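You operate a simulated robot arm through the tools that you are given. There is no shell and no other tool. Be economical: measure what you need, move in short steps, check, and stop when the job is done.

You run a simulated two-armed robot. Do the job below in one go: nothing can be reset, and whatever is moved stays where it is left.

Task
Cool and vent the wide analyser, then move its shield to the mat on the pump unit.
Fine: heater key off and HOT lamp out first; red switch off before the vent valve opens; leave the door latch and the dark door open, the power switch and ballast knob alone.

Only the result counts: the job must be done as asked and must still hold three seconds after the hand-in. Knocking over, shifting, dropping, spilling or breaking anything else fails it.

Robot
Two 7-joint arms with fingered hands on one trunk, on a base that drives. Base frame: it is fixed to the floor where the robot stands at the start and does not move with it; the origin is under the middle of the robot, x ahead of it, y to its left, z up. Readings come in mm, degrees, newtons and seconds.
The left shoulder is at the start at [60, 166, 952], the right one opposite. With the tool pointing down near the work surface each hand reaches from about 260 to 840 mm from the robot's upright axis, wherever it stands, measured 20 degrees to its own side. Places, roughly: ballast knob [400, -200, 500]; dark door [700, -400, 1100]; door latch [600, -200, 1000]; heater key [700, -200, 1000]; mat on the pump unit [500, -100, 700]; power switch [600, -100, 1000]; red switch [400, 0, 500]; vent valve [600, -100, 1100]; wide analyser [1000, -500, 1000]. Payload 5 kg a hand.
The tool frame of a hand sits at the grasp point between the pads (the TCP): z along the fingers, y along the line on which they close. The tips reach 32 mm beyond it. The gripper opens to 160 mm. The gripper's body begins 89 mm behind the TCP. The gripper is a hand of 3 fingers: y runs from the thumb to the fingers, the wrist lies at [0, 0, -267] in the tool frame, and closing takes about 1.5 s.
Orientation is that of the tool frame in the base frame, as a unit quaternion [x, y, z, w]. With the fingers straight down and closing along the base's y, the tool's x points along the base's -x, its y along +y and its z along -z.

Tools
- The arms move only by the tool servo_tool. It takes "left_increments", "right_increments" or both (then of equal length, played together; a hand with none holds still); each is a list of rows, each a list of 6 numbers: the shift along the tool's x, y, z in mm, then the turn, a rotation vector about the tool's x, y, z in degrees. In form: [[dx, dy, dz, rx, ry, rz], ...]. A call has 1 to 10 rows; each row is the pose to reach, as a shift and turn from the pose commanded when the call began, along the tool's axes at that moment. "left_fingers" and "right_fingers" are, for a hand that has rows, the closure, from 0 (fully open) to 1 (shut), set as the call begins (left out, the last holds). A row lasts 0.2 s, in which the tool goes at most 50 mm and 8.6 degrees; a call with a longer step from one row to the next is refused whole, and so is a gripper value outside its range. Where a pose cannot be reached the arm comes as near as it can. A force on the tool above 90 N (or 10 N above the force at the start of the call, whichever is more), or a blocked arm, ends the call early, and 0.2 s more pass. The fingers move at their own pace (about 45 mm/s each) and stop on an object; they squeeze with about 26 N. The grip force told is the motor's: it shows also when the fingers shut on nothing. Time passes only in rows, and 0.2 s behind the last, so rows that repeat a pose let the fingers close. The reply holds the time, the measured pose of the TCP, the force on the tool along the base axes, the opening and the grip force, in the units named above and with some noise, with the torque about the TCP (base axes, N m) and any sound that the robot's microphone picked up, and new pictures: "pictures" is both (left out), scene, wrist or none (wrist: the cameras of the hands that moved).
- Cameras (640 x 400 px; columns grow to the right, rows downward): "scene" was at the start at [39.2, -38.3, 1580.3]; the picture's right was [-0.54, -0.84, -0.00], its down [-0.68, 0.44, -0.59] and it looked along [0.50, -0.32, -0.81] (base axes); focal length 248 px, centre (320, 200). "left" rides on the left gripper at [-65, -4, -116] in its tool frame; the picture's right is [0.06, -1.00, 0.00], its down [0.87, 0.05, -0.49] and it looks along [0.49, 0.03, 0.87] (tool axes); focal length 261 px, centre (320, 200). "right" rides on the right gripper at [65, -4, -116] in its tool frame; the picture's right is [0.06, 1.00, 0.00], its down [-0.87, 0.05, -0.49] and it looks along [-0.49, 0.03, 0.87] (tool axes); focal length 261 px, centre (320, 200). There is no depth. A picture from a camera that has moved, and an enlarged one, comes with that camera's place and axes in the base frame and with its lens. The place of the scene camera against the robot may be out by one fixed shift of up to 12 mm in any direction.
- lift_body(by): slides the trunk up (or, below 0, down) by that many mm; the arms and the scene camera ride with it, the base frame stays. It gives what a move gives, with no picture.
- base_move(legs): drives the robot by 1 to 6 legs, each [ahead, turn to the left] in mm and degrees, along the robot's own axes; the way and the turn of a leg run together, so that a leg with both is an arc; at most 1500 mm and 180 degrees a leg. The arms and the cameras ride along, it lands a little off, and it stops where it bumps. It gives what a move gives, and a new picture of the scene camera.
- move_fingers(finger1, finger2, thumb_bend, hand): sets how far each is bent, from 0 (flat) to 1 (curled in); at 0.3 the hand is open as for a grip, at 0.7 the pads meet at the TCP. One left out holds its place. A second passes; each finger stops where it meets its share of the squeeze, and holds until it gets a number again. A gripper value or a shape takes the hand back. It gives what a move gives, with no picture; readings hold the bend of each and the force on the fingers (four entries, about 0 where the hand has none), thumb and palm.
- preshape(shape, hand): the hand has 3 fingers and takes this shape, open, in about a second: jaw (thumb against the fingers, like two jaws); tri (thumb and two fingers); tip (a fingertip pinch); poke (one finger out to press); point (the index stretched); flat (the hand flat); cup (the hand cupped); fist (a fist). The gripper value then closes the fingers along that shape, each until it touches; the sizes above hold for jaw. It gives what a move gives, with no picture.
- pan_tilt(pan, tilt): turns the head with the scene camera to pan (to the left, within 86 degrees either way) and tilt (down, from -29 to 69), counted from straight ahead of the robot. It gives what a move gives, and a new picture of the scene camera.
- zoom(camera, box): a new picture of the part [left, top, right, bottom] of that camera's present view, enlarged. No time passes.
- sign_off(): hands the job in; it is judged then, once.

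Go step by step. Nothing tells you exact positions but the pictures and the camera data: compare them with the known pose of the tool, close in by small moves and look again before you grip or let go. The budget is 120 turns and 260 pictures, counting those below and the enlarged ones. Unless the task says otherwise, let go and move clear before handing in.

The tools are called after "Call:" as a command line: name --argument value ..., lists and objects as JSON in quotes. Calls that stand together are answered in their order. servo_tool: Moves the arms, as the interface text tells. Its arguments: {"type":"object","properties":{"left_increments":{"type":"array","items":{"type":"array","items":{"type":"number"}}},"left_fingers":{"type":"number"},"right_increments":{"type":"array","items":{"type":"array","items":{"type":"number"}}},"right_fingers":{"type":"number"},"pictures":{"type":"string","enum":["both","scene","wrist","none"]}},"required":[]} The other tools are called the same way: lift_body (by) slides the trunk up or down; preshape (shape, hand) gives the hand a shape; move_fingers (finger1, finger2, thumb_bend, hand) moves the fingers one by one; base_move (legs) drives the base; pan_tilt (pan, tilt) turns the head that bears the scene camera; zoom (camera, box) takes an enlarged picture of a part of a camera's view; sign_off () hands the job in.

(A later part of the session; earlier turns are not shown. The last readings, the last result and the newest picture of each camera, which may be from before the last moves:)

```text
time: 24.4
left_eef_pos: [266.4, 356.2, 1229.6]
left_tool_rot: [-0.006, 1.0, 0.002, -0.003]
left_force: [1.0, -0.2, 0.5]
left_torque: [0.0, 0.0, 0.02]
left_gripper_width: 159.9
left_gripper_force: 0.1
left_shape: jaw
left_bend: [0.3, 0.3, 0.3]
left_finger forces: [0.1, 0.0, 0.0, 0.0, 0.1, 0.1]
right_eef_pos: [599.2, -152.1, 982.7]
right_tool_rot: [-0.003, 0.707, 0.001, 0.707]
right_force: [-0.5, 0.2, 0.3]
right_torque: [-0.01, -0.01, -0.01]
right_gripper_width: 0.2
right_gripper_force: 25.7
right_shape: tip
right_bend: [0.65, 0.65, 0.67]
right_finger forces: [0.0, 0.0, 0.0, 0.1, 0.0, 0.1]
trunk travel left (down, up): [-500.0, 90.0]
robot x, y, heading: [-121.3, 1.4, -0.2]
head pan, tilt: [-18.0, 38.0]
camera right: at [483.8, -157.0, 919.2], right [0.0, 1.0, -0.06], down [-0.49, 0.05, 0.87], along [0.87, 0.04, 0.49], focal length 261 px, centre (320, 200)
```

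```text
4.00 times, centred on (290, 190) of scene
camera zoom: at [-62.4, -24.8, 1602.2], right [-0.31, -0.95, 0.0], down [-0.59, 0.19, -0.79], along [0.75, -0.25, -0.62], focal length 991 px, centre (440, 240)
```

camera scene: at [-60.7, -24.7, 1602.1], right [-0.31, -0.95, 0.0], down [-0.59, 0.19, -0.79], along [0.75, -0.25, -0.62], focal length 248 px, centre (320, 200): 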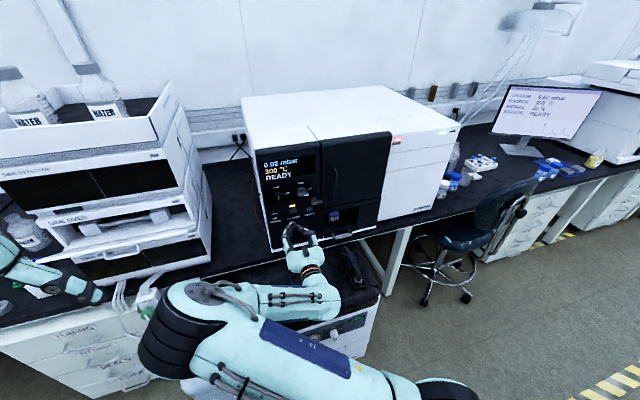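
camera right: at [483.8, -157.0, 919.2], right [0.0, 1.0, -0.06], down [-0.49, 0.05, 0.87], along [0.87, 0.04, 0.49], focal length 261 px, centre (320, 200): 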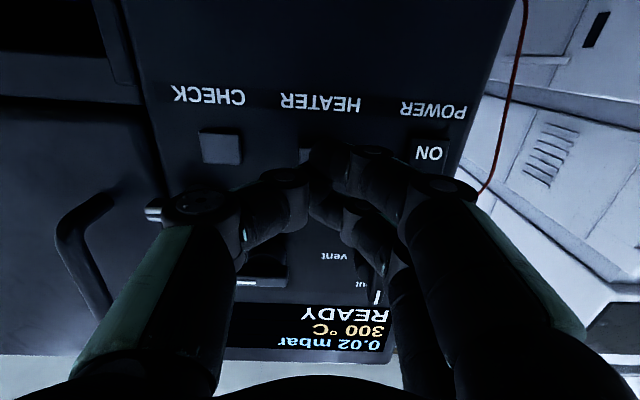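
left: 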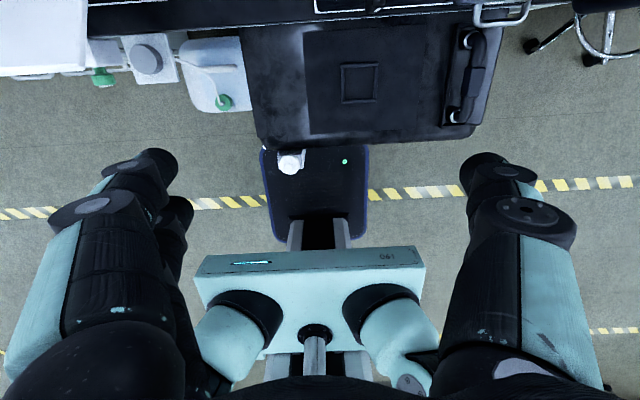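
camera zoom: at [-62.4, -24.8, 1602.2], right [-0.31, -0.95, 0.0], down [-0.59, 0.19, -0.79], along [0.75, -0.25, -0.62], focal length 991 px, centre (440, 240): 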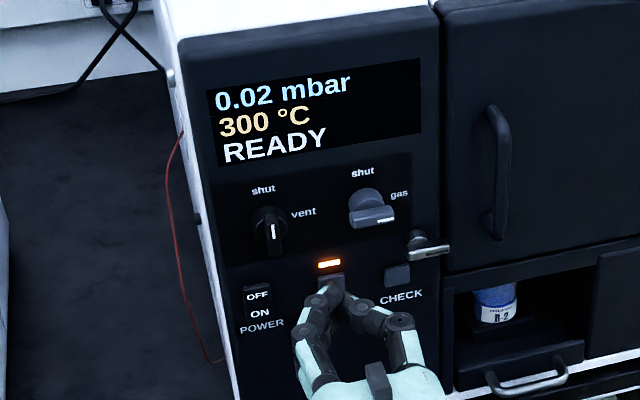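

The tips are right in front of the key. I'll press forward in small steps.

Call:
servo_tool --right_increments '[[0, 0, 5, 0, 0, 0], [0, 0, 10, 0, 0, 0], [0, 0, 15, 0, 0, 0], [0, 0, 20, 0, 0, 0]]' --pictures "none"

Call:
zoom --camera "scene" --box '[240, 140, 340, 240]'

```text
time: 25.4
left_eef_pos: [265.0, 357.2, 1230.1]
left_tool_rot: [-0.006, 1.0, 0.003, -0.002]
left_force: [-0.7, 1.1, 0.0]
left_torque: [-0.03, -0.02, -0.03]
left_gripper_width: 160.1
left_gripper_force: 0.1
left_shape: jaw
left_bend: [0.3, 0.3, 0.3]
left_finger forces: [0.1, 0.1, 0.0, 0.1, 0.0, 0.1]
right_eef_pos: [618.0, -152.2, 983.8]
right_tool_rot: [-0.001, 0.707, 0.0, 0.707]
right_force: [-2.5, 0.2, -1.3]
right_torque: [0.03, 0.04, 0.02]
right_gripper_width: 0.0
right_gripper_force: 26.0
right_shape: tip
right_bend: [0.65, 0.65, 0.67]
right_finger forces: [0.0, 0.0, 0.0, 0.0, 0.1, 0.0]
trunk travel left (down, up): [-500.0, 90.0]
robot x, y, heading: [-120.7, -0.8, -0.4]
head pan, tilt: [-18.0, 38.0]
heard: click
```

```text
4.00 times, centred on (290, 190) of scene
camera zoom: at [-62.7, -24.9, 1602.2], right [-0.31, -0.95, 0.0], down [-0.59, 0.19, -0.79], along [0.75, -0.25, -0.62], focal length 991 px, centre (440, 240)
```

zoom: 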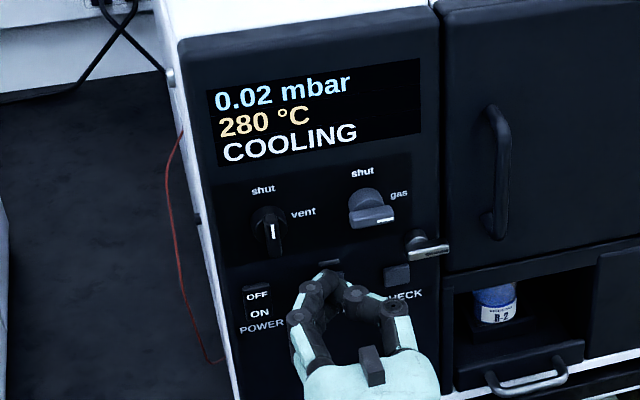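

The key clicked, the display reads COOLING and the temperature is falling. I'll retract, back the base and lower the trunk towards the pump's red switch while it cools.

Call:
servo_tool --right_increments '[[0, 0, -30, 0, 0, 0], [0, 0, -70, 0, 0, 0], [0, 0, -110, 0, 0, 0], [0, 0, -150, 0, 0, 0]]' --pictures "none"

Call:
base_move --legs '[[-270, 0]]'

Call:
lift_body --by -300

Call:
pan_tilt --pan -10 --tilt 30

Call:
zoom --camera "right" --box '[0, 0, 640, 400]'

```text
time: 26.4
left_eef_pos: [266.9, 356.7, 1230.2]
left_tool_rot: [-0.006, 1.0, 0.003, -0.003]
left_force: [0.4, 0.0, 0.2]
left_torque: [0.01, 0.0, 0.03]
left_gripper_width: 160.0
left_gripper_force: 0.1
left_shape: jaw
left_bend: [0.3, 0.3, 0.3]
left_finger forces: [0.0, 0.1, 0.0, 0.0, 0.0, 0.0]
right_eef_pos: [469.1, -152.9, 982.5]
right_tool_rot: [-0.002, 0.707, 0.0, 0.707]
right_force: [-0.6, -0.5, -0.3]
right_torque: [0.0, -0.02, -0.03]
right_gripper_width: 0.0
right_gripper_force: 26.2
right_shape: tip
right_bend: [0.65, 0.65, 0.67]
right_finger forces: [0.0, 0.0, 0.1, 0.0, 0.0, 0.1]
trunk travel left (down, up): [-500.0, 90.0]
robot x, y, heading: [-120.5, -1.3, -0.5]
head pan, tilt: [-18.0, 38.0]
```

```text
time: 28.2
left_eef_pos: [-0.6, 357.7, 1229.2]
left_tool_rot: [-0.006, 1.0, 0.003, -0.003]
left_force: [1.0, 0.5, 0.3]
left_torque: [0.0, -0.06, 0.0]
left_gripper_width: 159.7
left_gripper_force: 0.0
left_shape: jaw
left_bend: [0.3, 0.3, 0.3]
left_finger forces: [0.0, 0.1, 0.0, 0.0, 0.0, 0.1]
right_eef_pos: [204.3, -151.4, 983.6]
right_tool_rot: [-0.002, 0.707, 0.001, 0.707]
right_force: [-0.2, 0.6, -0.3]
right_torque: [0.04, 0.01, 0.0]
right_gripper_width: 0.2
right_gripper_force: 25.9
right_shape: tip
right_bend: [0.65, 0.65, 0.67]
right_finger forces: [0.0, 0.0, 0.0, 0.0, 0.1, 0.0]
trunk travel left (down, up): [-500.0, 90.0]
robot x, y, heading: [-386.9, -1.0, 0.0]
head pan, tilt: [-18.0, 38.0]
camera scene: at [-329.3, -24.5, 1602.2], right [-0.31, -0.95, 0.0], down [-0.58, 0.19, -0.79], along [0.75, -0.24, -0.62], focal length 248 px, centre (320, 200)
```

scene: 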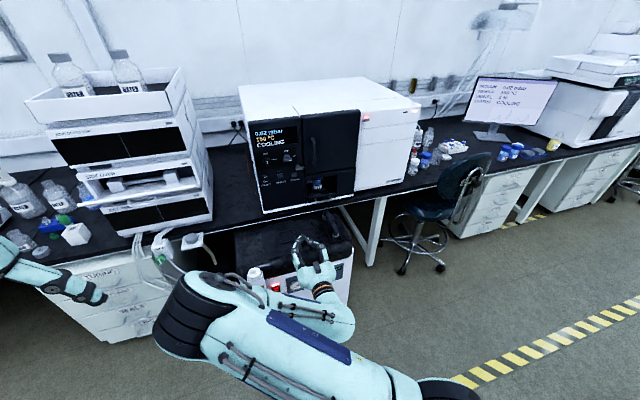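

```text
time: 31.2
left_eef_pos: [-0.2, 358.7, 929.3]
left_tool_rot: [-0.007, 1.0, 0.003, -0.003]
left_force: [-0.2, 0.3, -0.2]
left_torque: [-0.03, -0.01, -0.02]
left_gripper_width: 159.9
left_gripper_force: 0.0
left_shape: jaw
left_bend: [0.3, 0.3, 0.3]
left_finger forces: [0.0, 0.0, 0.1, 0.0, 0.1, 0.0]
right_eef_pos: [205.4, -152.0, 683.4]
right_tool_rot: [-0.003, 0.707, 0.002, 0.707]
right_force: [-0.8, 0.9, 0.0]
right_torque: [-0.01, 0.01, -0.01]
right_gripper_width: 0.0
right_gripper_force: 26.1
right_shape: tip
right_bend: [0.65, 0.65, 0.67]
right_finger forces: [0.0, 0.1, 0.0, 0.0, 0.1, 0.0]
trunk travel left (down, up): [-200.0, 390.0]
robot x, y, heading: [-388.8, -0.2, -0.1]
head pan, tilt: [-18.0, 38.0]
```

```text
time: 31.9
left_eef_pos: [0.1, 357.6, 931.0]
left_tool_rot: [-0.007, 1.0, 0.003, -0.003]
left_force: [0.5, -0.6, -0.2]
left_torque: [-0.03, -0.03, 0.01]
left_gripper_width: 160.0
left_gripper_force: 0.0
left_shape: jaw
left_bend: [0.3, 0.3, 0.3]
left_finger forces: [0.0, 0.0, 0.1, 0.0, 0.1, 0.1]
right_eef_pos: [203.6, -152.3, 684.4]
right_tool_rot: [-0.003, 0.707, 0.002, 0.707]
right_force: [0.3, -0.7, 0.7]
right_torque: [-0.01, 0.0, -0.02]
right_gripper_width: 0.0
right_gripper_force: 26.2
right_shape: tip
right_bend: [0.65, 0.65, 0.67]
right_finger forces: [0.0, 0.0, 0.0, 0.0, 0.0, 0.0]
trunk travel left (down, up): [-200.0, 390.0]
robot x, y, heading: [-386.9, -0.8, -0.0]
head pan, tilt: [-10.0, 30.0]
camera scene: at [-321.1, -13.5, 1314.5], right [-0.17, -0.98, 0.0], down [-0.49, 0.09, -0.87], along [0.85, -0.15, -0.5], focal length 248 px, centre (320, 200)
```

scene: 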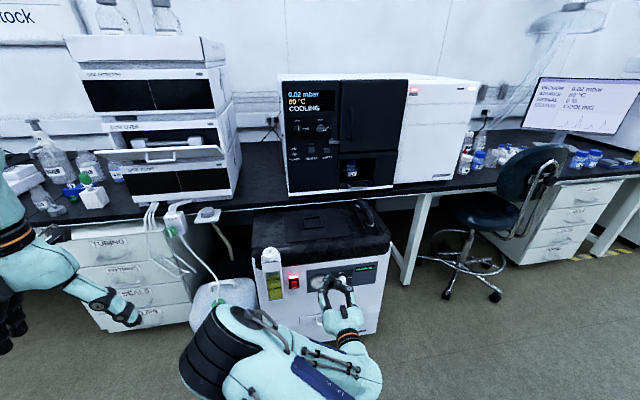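

```text
1.00 times, centred on (320, 200) of right (not enlarged: the box is as wide or as high as the picture)
camera zoom: at [88.7, -156.2, 619.9], right [-0.01, 1.0, -0.06], down [-0.49, 0.05, 0.87], along [0.87, 0.04, 0.49], focal length 261 px, centre (320, 200)
```

zoom: 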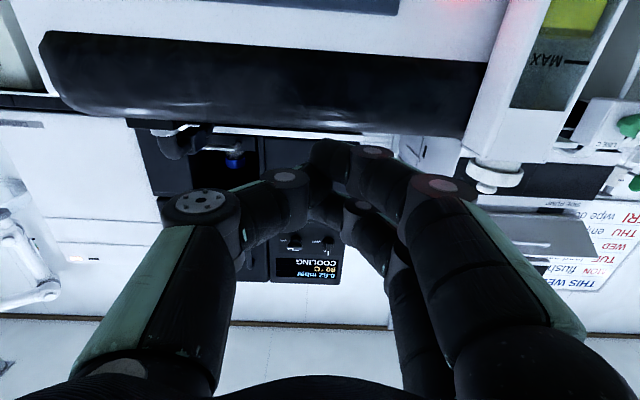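

The red switch measures at about [383, -28, 535], beside a white column on the pump front. I'll lower the hand to look at it squarely.

Call:
servo_tool --right_increments '[[30, 20, 0, 0, 0, 0], [60, 45, 0, 0, 0, 0], [90, 70, 0, 0, 0, 0], [120, 95, 0, 0, 0, 0], [144, 115, 0, 0, 0, 0]]'

Call:
zoom --camera "scene" --box '[230, 200, 400, 330]'

Call:
zoom --camera "scene" --box '[270, 60, 480, 200]'

```text
time: 33.1
left_eef_pos: [-0.3, 358.5, 930.2]
left_tool_rot: [-0.007, 1.0, 0.002, -0.002]
left_force: [-0.1, 0.0, 0.5]
left_torque: [0.0, 0.01, 0.03]
left_gripper_width: 159.7
left_gripper_force: 0.0
left_shape: jaw
left_bend: [0.3, 0.3, 0.3]
left_finger forces: [0.1, 0.0, 0.0, 0.0, 0.1, 0.1]
right_eef_pos: [225.4, -55.2, 599.6]
right_tool_rot: [-0.002, 0.707, 0.001, 0.707]
right_force: [-0.4, 0.3, -0.3]
right_torque: [0.0, -0.05, -0.01]
right_gripper_width: 0.1
right_gripper_force: 26.3
right_shape: tip
right_bend: [0.65, 0.65, 0.67]
right_finger forces: [0.1, 0.1, 0.0, 0.0, 0.1, 0.1]
right hand out of reach, approached as far as the arm can: row 3, 4, 5
trunk travel left (down, up): [-200.0, 390.0]
robot x, y, heading: [-387.4, 1.5, 0.1]
head pan, tilt: [-10.0, 30.0]
camera scene: at [-321.0, -13.6, 1314.5], right [-0.17, -0.98, 0.0], down [-0.49, 0.09, -0.87], along [0.85, -0.15, -0.5], focal length 248 px, centre (320, 200)
camera right: at [109.5, -60.4, 536.7], right [-0.01, 1.0, -0.06], down [-0.49, 0.05, 0.87], along [0.87, 0.04, 0.49], focal length 261 px, centre (320, 200)
```

scene: 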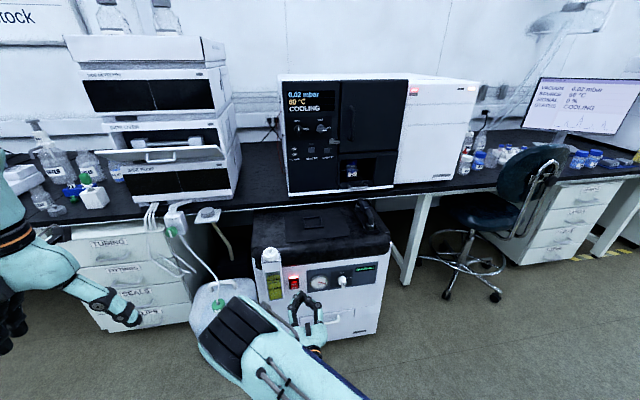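
right: 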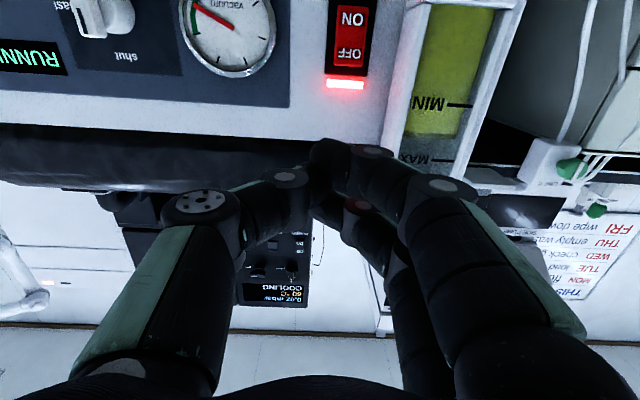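

```text
3.08 times, centred on (315, 265) of scene
camera zoom: at [-321.0, -13.6, 1314.5], right [-0.17, -0.98, 0.0], down [-0.49, 0.09, -0.87], along [0.85, -0.15, -0.5], focal length 762 px, centre (335, 0)
```

zoom: 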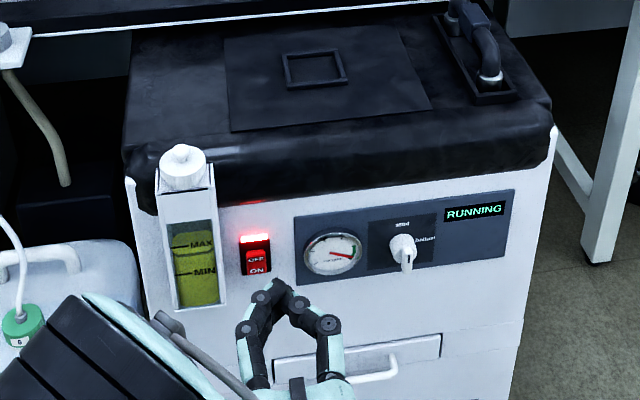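

```text
2.86 times, centred on (375, 130) of scene
camera zoom: at [-321.0, -13.6, 1314.5], right [-0.17, -0.98, 0.0], down [-0.49, 0.09, -0.87], along [0.85, -0.15, -0.5], focal length 708 px, centre (163, 400)
```

zoom: 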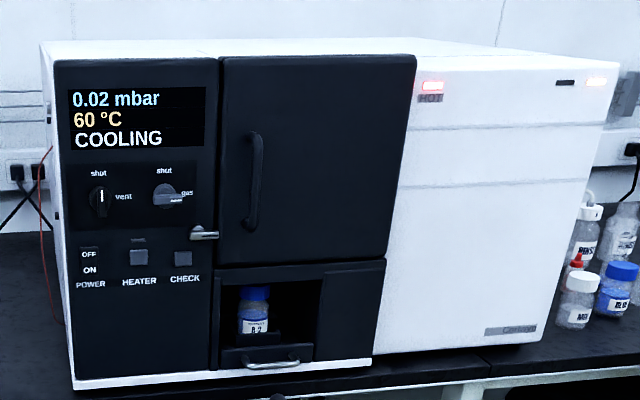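

The rocker's OFF half is on top at about [383, -30, 535], lamp above, and the gauge and knob are off to the right. HOT is still lit at 60 °C; I'll lower the trunk a bit and yaw the hand so its fingers clear the column.

Call:
lift_body --by -120

Call:
servo_tool --right_increments '[[-10, -5, 0, -4, 0, 0], [-20, -10, 0, -8, 0, 0], [-30, -15, 0, -12, 0, 0], [-40, -20, 5, -16, 0, 0], [-50, -20, 10, -20, 0, 0], [-56, -20, 15, -25, 0, 0]]'

Call:
zoom --camera "scene" --box '[270, 0, 480, 140]'

```text
time: 34.6
left_eef_pos: [-0.1, 356.8, 811.4]
left_tool_rot: [-0.006, 1.0, 0.003, -0.002]
left_force: [-0.8, 0.5, -0.5]
left_torque: [-0.01, 0.02, -0.04]
left_gripper_width: 159.9
left_gripper_force: 0.1
left_shape: jaw
left_bend: [0.3, 0.3, 0.3]
left_finger forces: [0.0, 0.0, 0.1, 0.1, 0.1, 0.0]
right_eef_pos: [224.9, -55.8, 480.8]
right_tool_rot: [-0.003, 0.707, 0.002, 0.707]
right_force: [0.0, -0.1, 0.7]
right_torque: [-0.01, -0.01, -0.04]
right_gripper_width: 0.1
right_gripper_force: 25.8
right_shape: tip
right_bend: [0.65, 0.65, 0.67]
right_finger forces: [0.1, 0.0, 0.0, 0.0, 0.0, 0.0]
trunk travel left (down, up): [-80.0, 510.0]
robot x, y, heading: [-387.3, 1.0, 0.0]
head pan, tilt: [-10.0, 30.0]
```

```text
time: 36.0
left_eef_pos: [0.8, 358.5, 810.3]
left_tool_rot: [-0.007, 1.0, 0.002, -0.003]
left_force: [-0.4, 0.1, -0.4]
left_torque: [-0.04, 0.03, 0.01]
left_gripper_width: 160.0
left_gripper_force: 0.1
left_shape: jaw
left_bend: [0.3, 0.3, 0.3]
left_finger forces: [0.0, 0.0, 0.1, 0.0, 0.1, 0.1]
right_eef_pos: [239.0, -73.1, 540.1]
right_tool_rot: [-0.155, 0.691, 0.154, 0.689]
right_force: [0.0, -0.1, -0.2]
right_torque: [0.02, 0.0, 0.0]
right_gripper_width: 0.0
right_gripper_force: 25.7
right_shape: tip
right_bend: [0.65, 0.65, 0.67]
right_finger forces: [0.0, 0.1, 0.1, 0.0, 0.0, 0.0]
right hand out of reach, approached as far as the arm can: row 6
trunk travel left (down, up): [-80.0, 510.0]
robot x, y, heading: [-388.4, -2.1, 0.0]
head pan, tilt: [-10.0, 30.0]
camera scene: at [-321.1, -13.4, 1194.5], right [-0.17, -0.98, 0.0], down [-0.49, 0.09, -0.87], along [0.85, -0.15, -0.5], focal length 248 px, centre (320, 200)
camera right: at [135.5, -125.8, 477.7], right [-0.43, 0.9, -0.06], down [-0.46, -0.16, 0.87], along [0.78, 0.4, 0.49], focal length 261 px, centre (320, 200)
```

scene: 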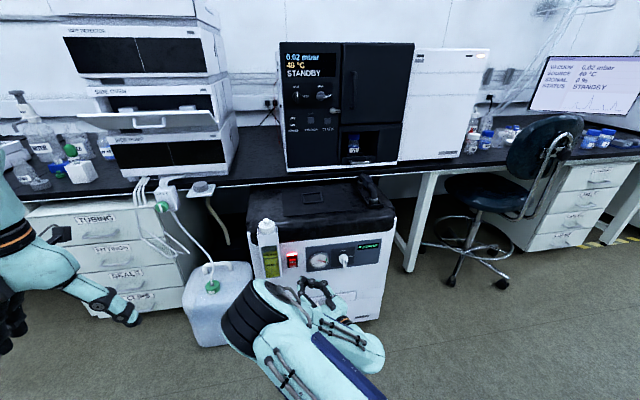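
right: 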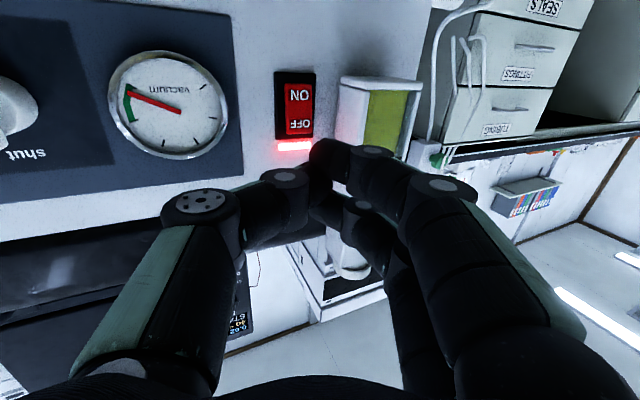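

```text
2.86 times, centred on (375, 70) of scene
camera zoom: at [-321.1, -13.4, 1194.5], right [-0.17, -0.98, 0.0], down [-0.49, 0.09, -0.87], along [0.85, -0.15, -0.5], focal length 708 px, centre (163, 571)
```

zoom: 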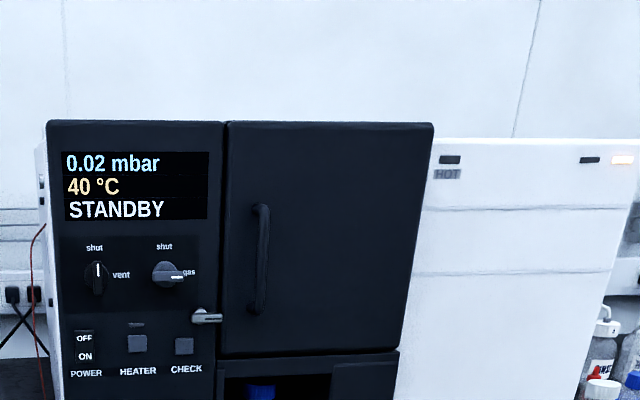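

HOT is out and the panel reads STANDBY at 40 °C. I'll line the fingertips up with the OFF half of the red rocker.

Call:
servo_tool --right_increments '[[3, -10, 15, 0, 0, 0], [4, -19, 30, 0, 0, 0], [4, -19, 50, 0, 0, 0], [4, -19, 65, 0, 0, 0]]' --pictures "wrist"

Call:
zoom --camera "scene" --box '[240, 210, 360, 310]'

```text
time: 37.0
left_eef_pos: [-0.3, 357.2, 809.8]
left_tool_rot: [-0.007, 1.0, 0.003, -0.003]
left_force: [-0.3, 0.5, -0.6]
left_torque: [0.01, -0.01, 0.01]
left_gripper_width: 159.9
left_gripper_force: 0.1
left_shape: jaw
left_bend: [0.3, 0.3, 0.3]
left_finger forces: [0.0, 0.0, 0.0, 0.0, 0.0, 0.0]
right_eef_pos: [301.4, -55.2, 544.0]
right_tool_rot: [-0.156, 0.692, 0.155, 0.688]
right_force: [-0.1, 0.8, -0.6]
right_torque: [0.0, 0.02, -0.01]
right_gripper_width: 0.0
right_gripper_force: 26.4
right_shape: tip
right_bend: [0.65, 0.65, 0.67]
right_finger forces: [0.1, 0.0, 0.0, 0.1, 0.1, 0.0]
right hand out of reach, approached as far as the arm can: row 1, 2, 3, 4
trunk travel left (down, up): [-80.0, 510.0]
robot x, y, heading: [-385.1, -2.4, -0.1]
head pan, tilt: [-10.0, 30.0]
camera right: at [198.7, -108.6, 481.1], right [-0.43, 0.9, -0.06], down [-0.46, -0.16, 0.87], along [0.78, 0.4, 0.49], focal length 261 px, centre (320, 200)
```

right: 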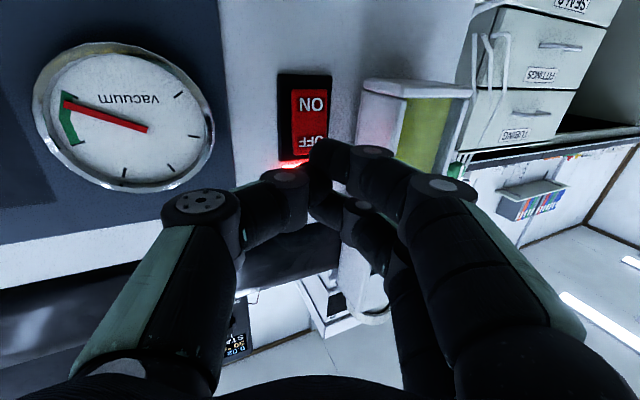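

```text
4.00 times, centred on (300, 260) of scene
camera zoom: at [-321.1, -13.5, 1194.5], right [-0.17, -0.98, 0.0], down [-0.49, 0.09, -0.87], along [0.85, -0.15, -0.5], focal length 991 px, centre (400, -40)
```

zoom: 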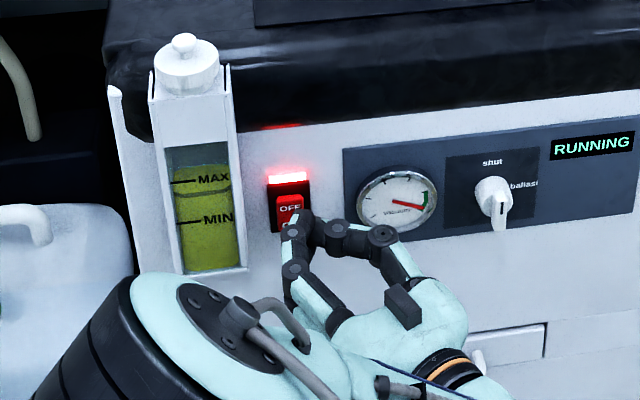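

The tips are about 38 mm short of the OFF half. I'll press forward in small steps, biased to the upper part.

Call:
servo_tool --right_increments '[[0, -4, 15, 0, 0, 0], [0, -8, 25, 0, 0, 0], [0, -8, 32, 0, 0, 0], [0, -8, 37, 0, 0, 0]]' --pictures "wrist"

Call:
zoom --camera "scene" --box '[240, 210, 360, 310]'

```text
time: 38.0
left_eef_pos: [-0.1, 356.8, 810.5]
left_tool_rot: [-0.006, 1.0, 0.004, -0.003]
left_force: [1.0, 0.3, 0.5]
left_torque: [0.0, 0.01, 0.01]
left_gripper_width: 159.9
left_gripper_force: 0.1
left_shape: jaw
left_bend: [0.3, 0.3, 0.3]
left_finger forces: [0.0, 0.0, 0.0, 0.1, 0.0, 0.0]
right_eef_pos: [337.1, -41.9, 552.1]
right_tool_rot: [-0.157, 0.691, 0.155, 0.688]
right_force: [-5.8, -1.4, 1.2]
right_torque: [0.0, 0.0, 0.06]
right_gripper_width: 0.0
right_gripper_force: 26.0
right_shape: tip
right_bend: [0.65, 0.65, 0.67]
right_finger forces: [0.0, 0.0, 0.0, 0.0, 0.0, 0.0]
right hand out of reach, approached as far as the arm can: row 1, 2, 3, 4
trunk travel left (down, up): [-80.0, 510.0]
robot x, y, heading: [-387.3, -1.7, 0.1]
head pan, tilt: [-10.0, 30.0]
camera right: at [233.4, -95.7, 487.8], right [-0.43, 0.9, -0.06], down [-0.46, -0.16, 0.87], along [0.78, 0.4, 0.49], focal length 261 px, centre (320, 200)
```

right: 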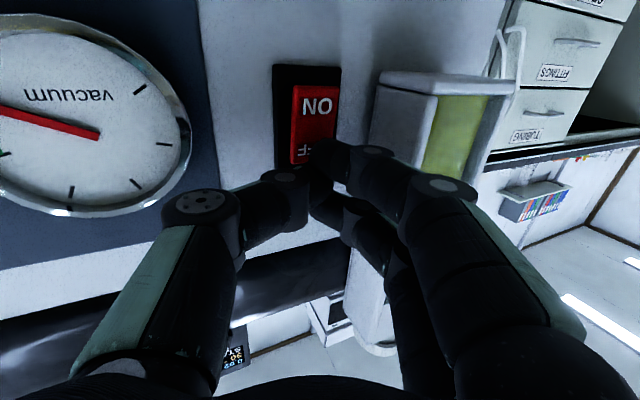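

```text
4.00 times, centred on (300, 260) of scene
camera zoom: at [-321.4, -13.6, 1194.6], right [-0.17, -0.98, 0.0], down [-0.49, 0.09, -0.87], along [0.85, -0.15, -0.5], focal length 991 px, centre (400, -40)
```

zoom: 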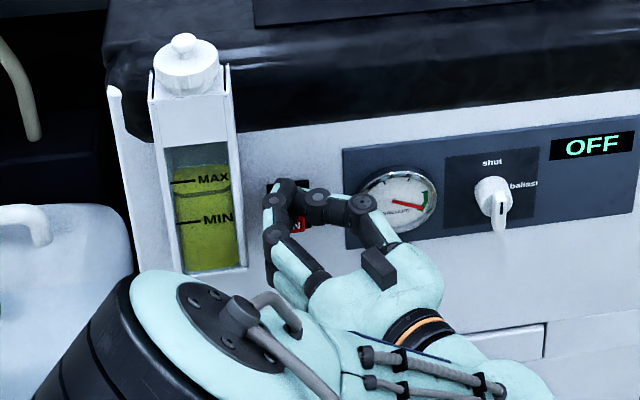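

The pump display now reads OFF. I'll retract, raise the trunk back and drive forward to the panel for the vent valve.

Call:
servo_tool --right_increments '[[0, 0, -30, 0, 0, 0], [0, 0, -70, 4, 0, 0], [0, 0, -110, 8, 0, 0], [0, 0, -140, 12, 0, 0], [0, 0, -150, 16, 0, 0], [0, 0, -150, 20, 0, 0], [0, 0, -150, 25, 0, 0]]' --pictures "none"

Call:
lift_body --by 420

Call:
base_move --legs '[[240, 0]]'

```text
time: 39.6
left_eef_pos: [-0.5, 356.5, 810.5]
left_tool_rot: [-0.007, 1.0, 0.004, -0.002]
left_force: [0.5, 0.4, -0.6]
left_torque: [0.03, -0.02, 0.0]
left_gripper_width: 159.7
left_gripper_force: 0.0
left_shape: jaw
left_bend: [0.3, 0.3, 0.3]
left_finger forces: [0.1, 0.0, 0.1, 0.0, 0.0, 0.0]
right_eef_pos: [202.8, -106.9, 552.0]
right_tool_rot: [-0.002, 0.708, 0.0, 0.706]
right_force: [-0.1, -0.1, -0.2]
right_torque: [0.03, -0.02, -0.01]
right_gripper_width: 0.2
right_gripper_force: 25.5
right_shape: tip
right_bend: [0.65, 0.65, 0.67]
right_finger forces: [0.0, 0.0, 0.1, 0.0, 0.0, 0.1]
trunk travel left (down, up): [-80.0, 510.0]
robot x, y, heading: [-386.3, 1.9, -0.3]
head pan, tilt: [-10.0, 30.0]
```

```text
refused: 420 is not a number from -400 to 400
```

```text
time: 41.1
left_eef_pos: [156.9, 356.5, 809.9]
left_tool_rot: [-0.005, 1.0, 0.004, -0.002]
left_force: [-0.2, 0.9, 0.3]
left_torque: [-0.01, 0.01, -0.03]
left_gripper_width: 159.8
left_gripper_force: 0.0
left_shape: jaw
left_bend: [0.3, 0.3, 0.3]
left_finger forces: [0.1, 0.0, 0.0, 0.0, 0.0, 0.0]
right_eef_pos: [347.4, -110.1, 547.5]
right_tool_rot: [-0.005, 0.713, -0.005, 0.701]
right_force: [-27.6, 0.6, 6.5]
right_torque: [-0.01, -0.48, -0.22]
right_gripper_width: 0.1
right_gripper_force: 26.0
right_shape: tip
right_bend: [0.68, 0.69, 0.72]
right_finger forces: [0.1, 0.0, 0.0, 0.1, 0.0, 0.0]
trunk travel left (down, up): [-80.0, 510.0]
robot x, y, heading: [-228.5, 1.1, -0.0]
head pan, tilt: [-10.0, 30.0]
stopped in leg 1: the force on the tool passed its limit at 185 N (the readings are from after the stop); the commanded pose is now the measured one
camera scene: at [-166.9, -13.6, 1194.5], right [-0.18, -0.98, 0.0], down [-0.49, 0.09, -0.87], along [0.85, -0.15, -0.5], focal length 248 px, centre (320, 200)
```

scene: 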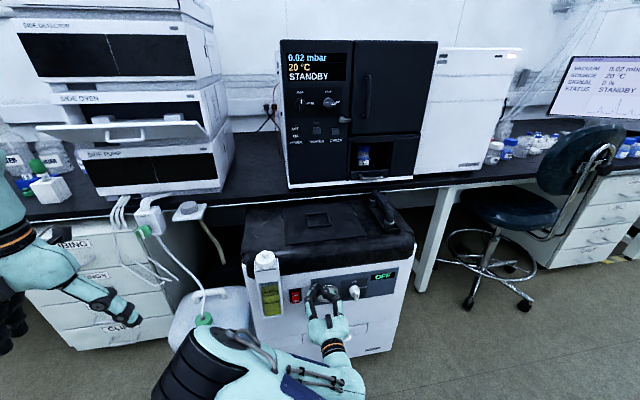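

That was my mistake: the lift was refused, the base drove anyway, and the hand bumped the pump's gauge with up to 185 N. I'll back off straight away and check whether anything shifted or broke.

Call:
base_move --legs '[[-150, 0]]'

Call:
zoom --camera "scene" --box '[230, 180, 400, 330]'

Call:
zoom --camera "right" --box '[0, 0, 640, 400]'

```text
time: 42.5
left_eef_pos: [3.1, 358.0, 809.8]
left_tool_rot: [-0.005, 1.0, 0.003, -0.004]
left_force: [0.1, 0.8, 0.0]
left_torque: [0.0, 0.03, 0.01]
left_gripper_width: 159.8
left_gripper_force: 0.1
left_shape: jaw
left_bend: [0.3, 0.3, 0.3]
left_finger forces: [0.0, 0.0, 0.0, 0.0, 0.1, 0.0]
right_eef_pos: [195.2, -110.2, 548.1]
right_tool_rot: [-0.005, 0.713, -0.004, 0.701]
right_force: [-0.6, -0.6, -0.3]
right_torque: [-0.01, 0.0, -0.01]
right_gripper_width: 0.0
right_gripper_force: 26.2
right_shape: tip
right_bend: [0.66, 0.66, 0.68]
right_finger forces: [0.0, 0.0, 0.0, 0.1, 0.0, 0.0]
trunk travel left (down, up): [-80.0, 510.0]
robot x, y, heading: [-387.1, 1.1, 0.0]
head pan, tilt: [-10.0, 30.0]
camera scene: at [-319.6, -13.2, 1194.5], right [-0.18, -0.98, 0.0], down [-0.49, 0.09, -0.87], along [0.85, -0.15, -0.5], focal length 248 px, centre (320, 200)
```

scene: 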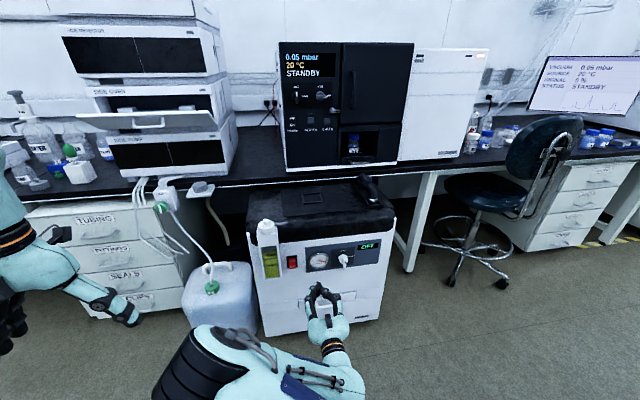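

```text
2.67 times, centred on (315, 255) of scene
camera zoom: at [-319.6, -13.2, 1194.5], right [-0.18, -0.98, 0.0], down [-0.49, 0.09, -0.87], along [0.85, -0.15, -0.5], focal length 661 px, centre (333, 53)
```

zoom: 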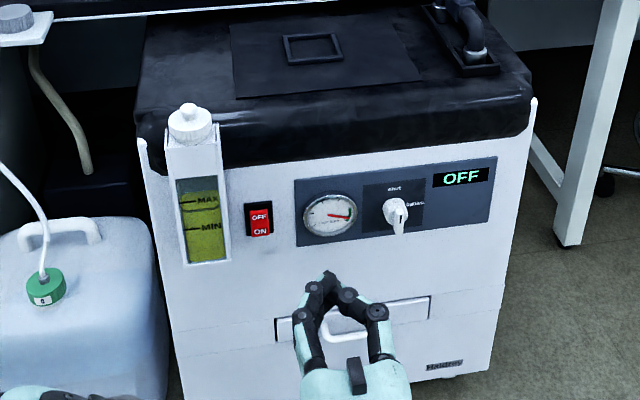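

```text
1.00 times, centred on (320, 200) of right (not enlarged: the box is as wide or as high as the picture)
camera zoom: at [78.4, -114.8, 486.3], right [0.0, 1.0, -0.08], down [-0.48, 0.06, 0.88], along [0.88, 0.04, 0.47], focal length 261 px, centre (320, 200)
```

zoom: 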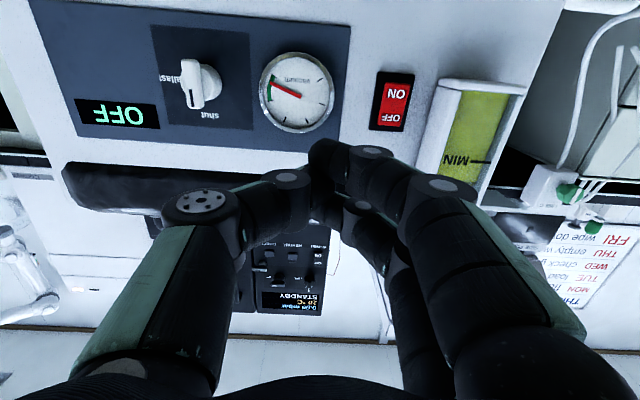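

Gauge, knob, switch and pump look unchanged and unmoved, and the pump is still OFF. I'll raise the trunk first and check it before driving.

Call:
lift_body --by 400

```text
time: 46.3
left_eef_pos: [2.1, 358.2, 1210.0]
left_tool_rot: [-0.005, 1.0, 0.004, -0.003]
left_force: [-0.4, 1.3, 0.0]
left_torque: [-0.03, 0.01, 0.01]
left_gripper_width: 160.2
left_gripper_force: 0.1
left_shape: jaw
left_bend: [0.3, 0.3, 0.3]
left_finger forces: [0.1, 0.1, 0.1, 0.0, 0.1, 0.1]
right_eef_pos: [194.9, -110.5, 947.7]
right_tool_rot: [-0.005, 0.713, -0.004, 0.701]
right_force: [-0.1, 0.1, 0.4]
right_torque: [-0.01, -0.02, 0.02]
right_gripper_width: 0.0
right_gripper_force: 25.8
right_shape: tip
right_bend: [0.66, 0.66, 0.68]
right_finger forces: [0.1, 0.0, 0.1, 0.0, 0.0, 0.0]
trunk travel left (down, up): [-480.0, 110.0]
robot x, y, heading: [-384.4, 3.7, -0.2]
head pan, tilt: [-10.0, 30.0]
```

The hand is at z 948 and clear. Now I'll drive forward, part-close the hand and raise it to vent-knob height.

Call:
base_move --legs '[[235, 0]]'

Call:
servo_tool --right_increments '[[-25, 0, 0, 0, -1, 0], [-50, 2, 0, 0, -1, 0], [-75, 5, 0, 0, -1, 0], [-100, 8, 0, 0, -1, 0], [-122, 12, 10, 0, -1, 0], [-122, 12, 20, 0, -1, 0], [-122, 12, 30, 0, -1, 0]]' --right_fingers 0.55

Call:
zoom --camera "right" --box '[160, 0, 480, 200]'

```text
time: 48.0
left_eef_pos: [242.1, 357.4, 1209.0]
left_tool_rot: [-0.006, 1.0, 0.003, -0.004]
left_force: [1.0, -0.2, 0.5]
left_torque: [-0.02, 0.02, 0.01]
left_gripper_width: 159.8
left_gripper_force: 0.0
left_shape: jaw
left_bend: [0.3, 0.3, 0.3]
left_finger forces: [0.0, 0.0, 0.1, 0.0, 0.1, 0.1]
right_eef_pos: [434.0, -109.8, 948.2]
right_tool_rot: [-0.005, 0.713, -0.004, 0.701]
right_force: [-0.2, -0.5, -0.8]
right_torque: [-0.01, -0.02, -0.02]
right_gripper_width: 0.0
right_gripper_force: 25.7
right_shape: tip
right_bend: [0.66, 0.66, 0.68]
right_finger forces: [0.1, 0.1, 0.0, 0.1, 0.0, 0.0]
trunk travel left (down, up): [-480.0, 110.0]
robot x, y, heading: [-147.4, 3.3, -0.0]
head pan, tilt: [-10.0, 30.0]
camera scene: at [-79.7, -13.5, 1594.5], right [-0.17, -0.98, 0.0], down [-0.49, 0.09, -0.87], along [0.85, -0.15, -0.5], focal length 248 px, centre (320, 200)
```

scene: 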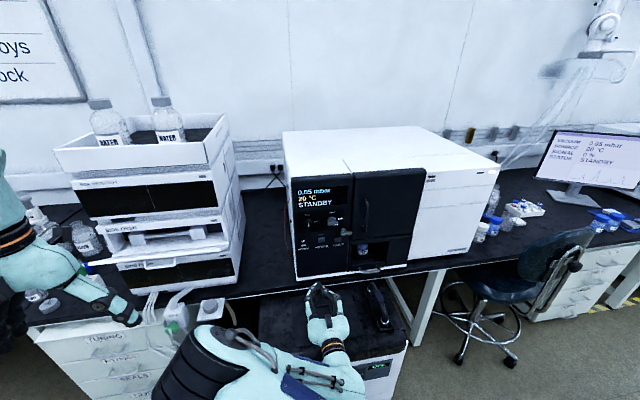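

```text
time: 49.6
left_eef_pos: [240.9, 358.7, 1209.7]
left_tool_rot: [-0.007, 1.0, 0.004, -0.004]
left_force: [-0.2, -0.1, 0.9]
left_torque: [0.0, -0.05, 0.04]
left_gripper_width: 159.6
left_gripper_force: 0.1
left_shape: jaw
left_bend: [0.3, 0.3, 0.3]
left_finger forces: [0.1, 0.0, 0.0, 0.0, 0.1, 0.0]
right_eef_pos: [465.7, -98.0, 1067.9]
right_tool_rot: [-0.005, 0.707, -0.003, 0.707]
right_force: [-0.1, -0.8, 0.0]
right_torque: [0.0, 0.03, 0.01]
right_gripper_width: 72.0
right_gripper_force: 0.0
right_shape: tip
right_bend: [0.73, 0.73, 0.7]
right_finger forces: [0.0, 0.1, 0.0, 0.0, 0.0, 0.1]
right hand out of reach, approached as far as the arm can: row 3, 4
trunk travel left (down, up): [-480.0, 110.0]
robot x, y, heading: [-146.2, -5.0, 0.0]
head pan, tilt: [-10.0, 30.0]
camera scene: at [-80.8, -13.6, 1594.5], right [-0.17, -0.98, 0.0], down [-0.49, 0.09, -0.87], along [0.85, -0.15, -0.5], focal length 248 px, centre (320, 200)
camera right: at [350.3, -102.7, 1004.9], right [0.0, 1.0, -0.08], down [-0.49, 0.06, 0.87], along [0.87, 0.04, 0.49], focal length 261 px, centre (320, 200)
```

scene: 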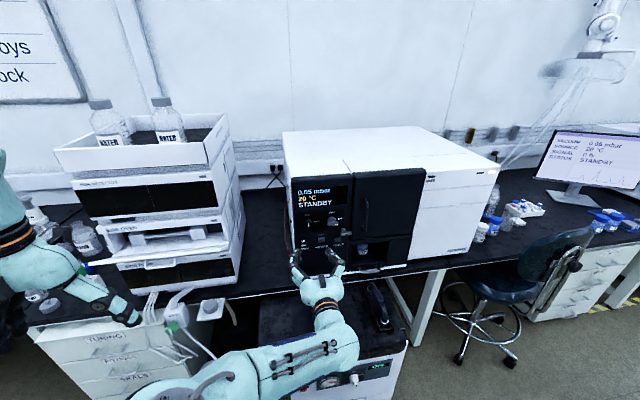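
right: 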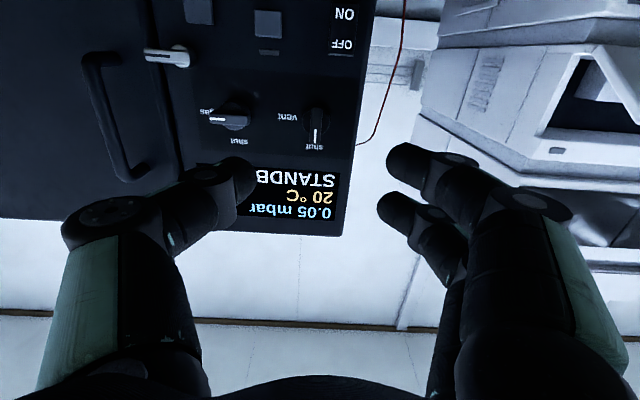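

```text
2.00 times, centred on (320, 100) of right
camera zoom: at [350.3, -102.7, 1004.9], right [0.0, 1.0, -0.08], down [-0.49, 0.06, 0.87], along [0.87, 0.04, 0.49], focal length 521 px, centre (320, 400)
```

zoom: 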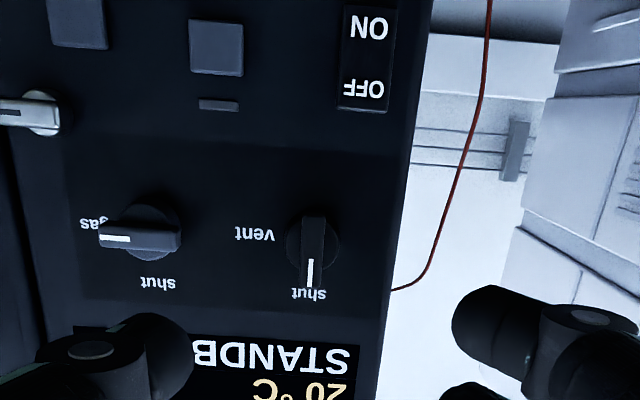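

The vent knob's bar is vertical at about [626, -101, 1068]. I'll narrow the opening and approach to just short of it.

Call:
servo_tool --right_increments '[[0, -2, 20, 0, 0, 0], [0, -3, 40, 0, 0, 0], [0, -3, 60, 0, 0, 0], [0, -3, 80, 0, 0, 0], [0, -3, 95, 0, 0, 0], [0, -3, 105, 0, 0, 0]]' --right_fingers 0.7

Call:
zoom --camera "scene" --box '[270, 170, 370, 270]'

```text
time: 51.0
left_eef_pos: [240.8, 357.1, 1208.6]
left_tool_rot: [-0.006, 1.0, 0.004, -0.004]
left_force: [-0.4, 0.5, 0.0]
left_torque: [-0.03, 0.03, -0.03]
left_gripper_width: 159.9
left_gripper_force: 0.0
left_shape: jaw
left_bend: [0.3, 0.3, 0.3]
left_finger forces: [0.0, 0.1, 0.0, 0.1, 0.0, 0.1]
right_eef_pos: [572.3, -98.6, 1069.3]
right_tool_rot: [-0.005, 0.707, -0.003, 0.707]
right_force: [-0.2, -0.1, 0.7]
right_torque: [-0.01, 0.02, -0.02]
right_gripper_width: 48.5
right_gripper_force: 0.0
right_shape: tip
right_bend: [0.73, 0.73, 0.7]
right_finger forces: [0.1, 0.0, 0.1, 0.0, 0.1, 0.1]
trunk travel left (down, up): [-480.0, 110.0]
robot x, y, heading: [-147.1, 0.3, 0.2]
head pan, tilt: [-10.0, 30.0]
camera scene: at [-80.8, -13.6, 1594.5], right [-0.17, -0.98, 0.0], down [-0.49, 0.09, -0.87], along [0.85, -0.15, -0.5], focal length 248 px, centre (320, 200)
camera right: at [456.1, -104.1, 1005.9], right [0.0, 1.0, -0.08], down [-0.49, 0.06, 0.87], along [0.87, 0.04, 0.49], focal length 261 px, centre (320, 200)
```

scene: 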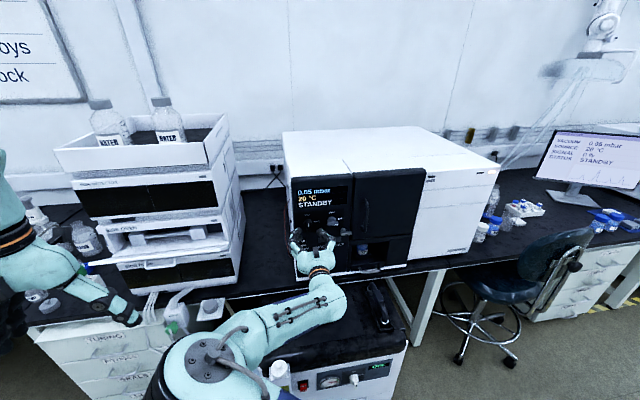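
right: 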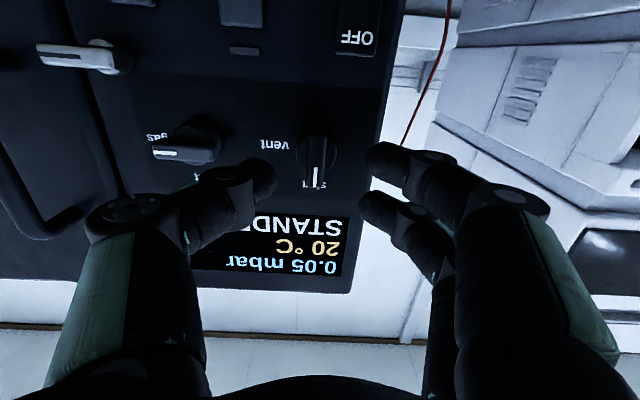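

```text
4.00 times, centred on (320, 220) of scene
camera zoom: at [-80.8, -13.6, 1594.5], right [-0.17, -0.98, 0.0], down [-0.49, 0.09, -0.87], along [0.85, -0.15, -0.5], focal length 991 px, centre (320, 120)
```

zoom: 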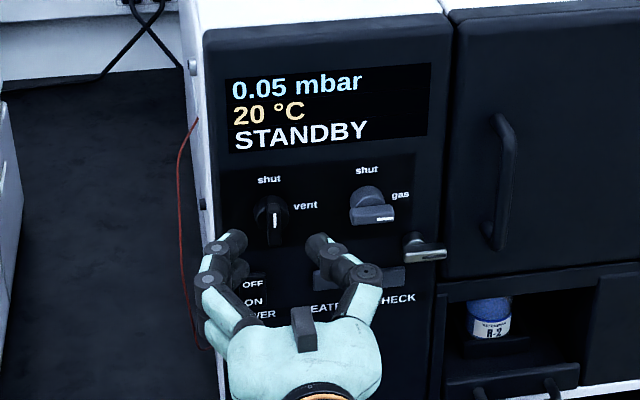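

The fingers straddle the bar. I'll go in the last 34 mm and close on it.

Call:
servo_tool --right_increments '[[0, -1, 12, 0, 0, 0], [0, -2, 24, 0, 0, 0], [0, -2, 34, 0, 0, 0]]' --pictures "none"

Call:
servo_tool --right_increments '[[0, 0, 0, 0, 0, 0], [0, 0, 0, 0, 0, 0], [0, 0, 0, 0, 0, 0], [0, 0, 0, 0, 0, 0], [0, 0, 0, 0, 0, 0]]' --right_fingers 1 --pictures "wrist"

Call:
zoom --camera "scene" --box '[270, 170, 370, 270]'

```text
time: 51.9
left_eef_pos: [242.0, 357.8, 1209.8]
left_tool_rot: [-0.006, 1.0, 0.004, -0.003]
left_force: [-0.1, 0.3, -0.7]
left_torque: [0.0, 0.01, 0.03]
left_gripper_width: 159.9
left_gripper_force: 0.0
left_shape: jaw
left_bend: [0.3, 0.3, 0.3]
left_finger forces: [0.1, 0.0, 0.1, 0.0, 0.1, 0.1]
right_eef_pos: [604.6, -100.6, 1067.8]
right_tool_rot: [-0.005, 0.707, -0.004, 0.707]
right_force: [0.4, -0.6, -0.2]
right_torque: [0.0, -0.02, -0.03]
right_gripper_width: 48.4
right_gripper_force: 0.1
right_shape: tip
right_bend: [0.73, 0.73, 0.7]
right_finger forces: [0.1, 0.1, 0.1, 0.0, 0.0, 0.0]
trunk travel left (down, up): [-480.0, 110.0]
robot x, y, heading: [-149.6, -1.3, 0.0]
head pan, tilt: [-10.0, 30.0]
```

```text
time: 53.0
left_eef_pos: [240.3, 358.7, 1208.7]
left_tool_rot: [-0.006, 1.0, 0.003, -0.004]
left_force: [0.6, 0.1, -0.2]
left_torque: [-0.02, 0.01, 0.01]
left_gripper_width: 159.7
left_gripper_force: 0.1
left_shape: jaw
left_bend: [0.3, 0.3, 0.3]
left_finger forces: [0.0, 0.0, 0.0, 0.0, 0.0, 0.0]
right_eef_pos: [605.7, -101.9, 1069.9]
right_tool_rot: [-0.005, 0.707, -0.003, 0.707]
right_force: [3.2, 0.2, 0.7]
right_torque: [0.04, -0.04, 0.04]
right_gripper_width: 7.3
right_gripper_force: 26.0
right_shape: tip
right_bend: [0.71, 0.71, 0.7]
right_finger forces: [12.1, 11.0, 0.0, 0.0, 22.5, 0.0]
trunk travel left (down, up): [-480.0, 110.0]
robot x, y, heading: [-144.3, -2.6, -0.1]
head pan, tilt: [-10.0, 30.0]
camera right: at [489.7, -106.2, 1005.2], right [0.0, 1.0, -0.08], down [-0.49, 0.06, 0.87], along [0.87, 0.04, 0.49], focal length 261 px, centre (320, 200)
```

right: 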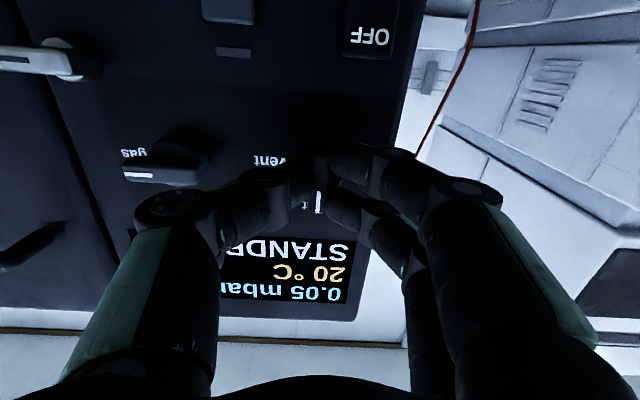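

```text
4.00 times, centred on (320, 220) of scene
camera zoom: at [-80.7, -13.6, 1594.5], right [-0.17, -0.98, 0.0], down [-0.49, 0.09, -0.87], along [0.85, -0.15, -0.5], focal length 991 px, centre (320, 120)
```

zoom: 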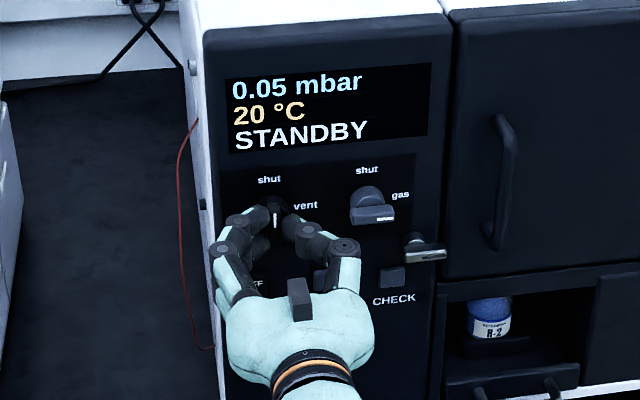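

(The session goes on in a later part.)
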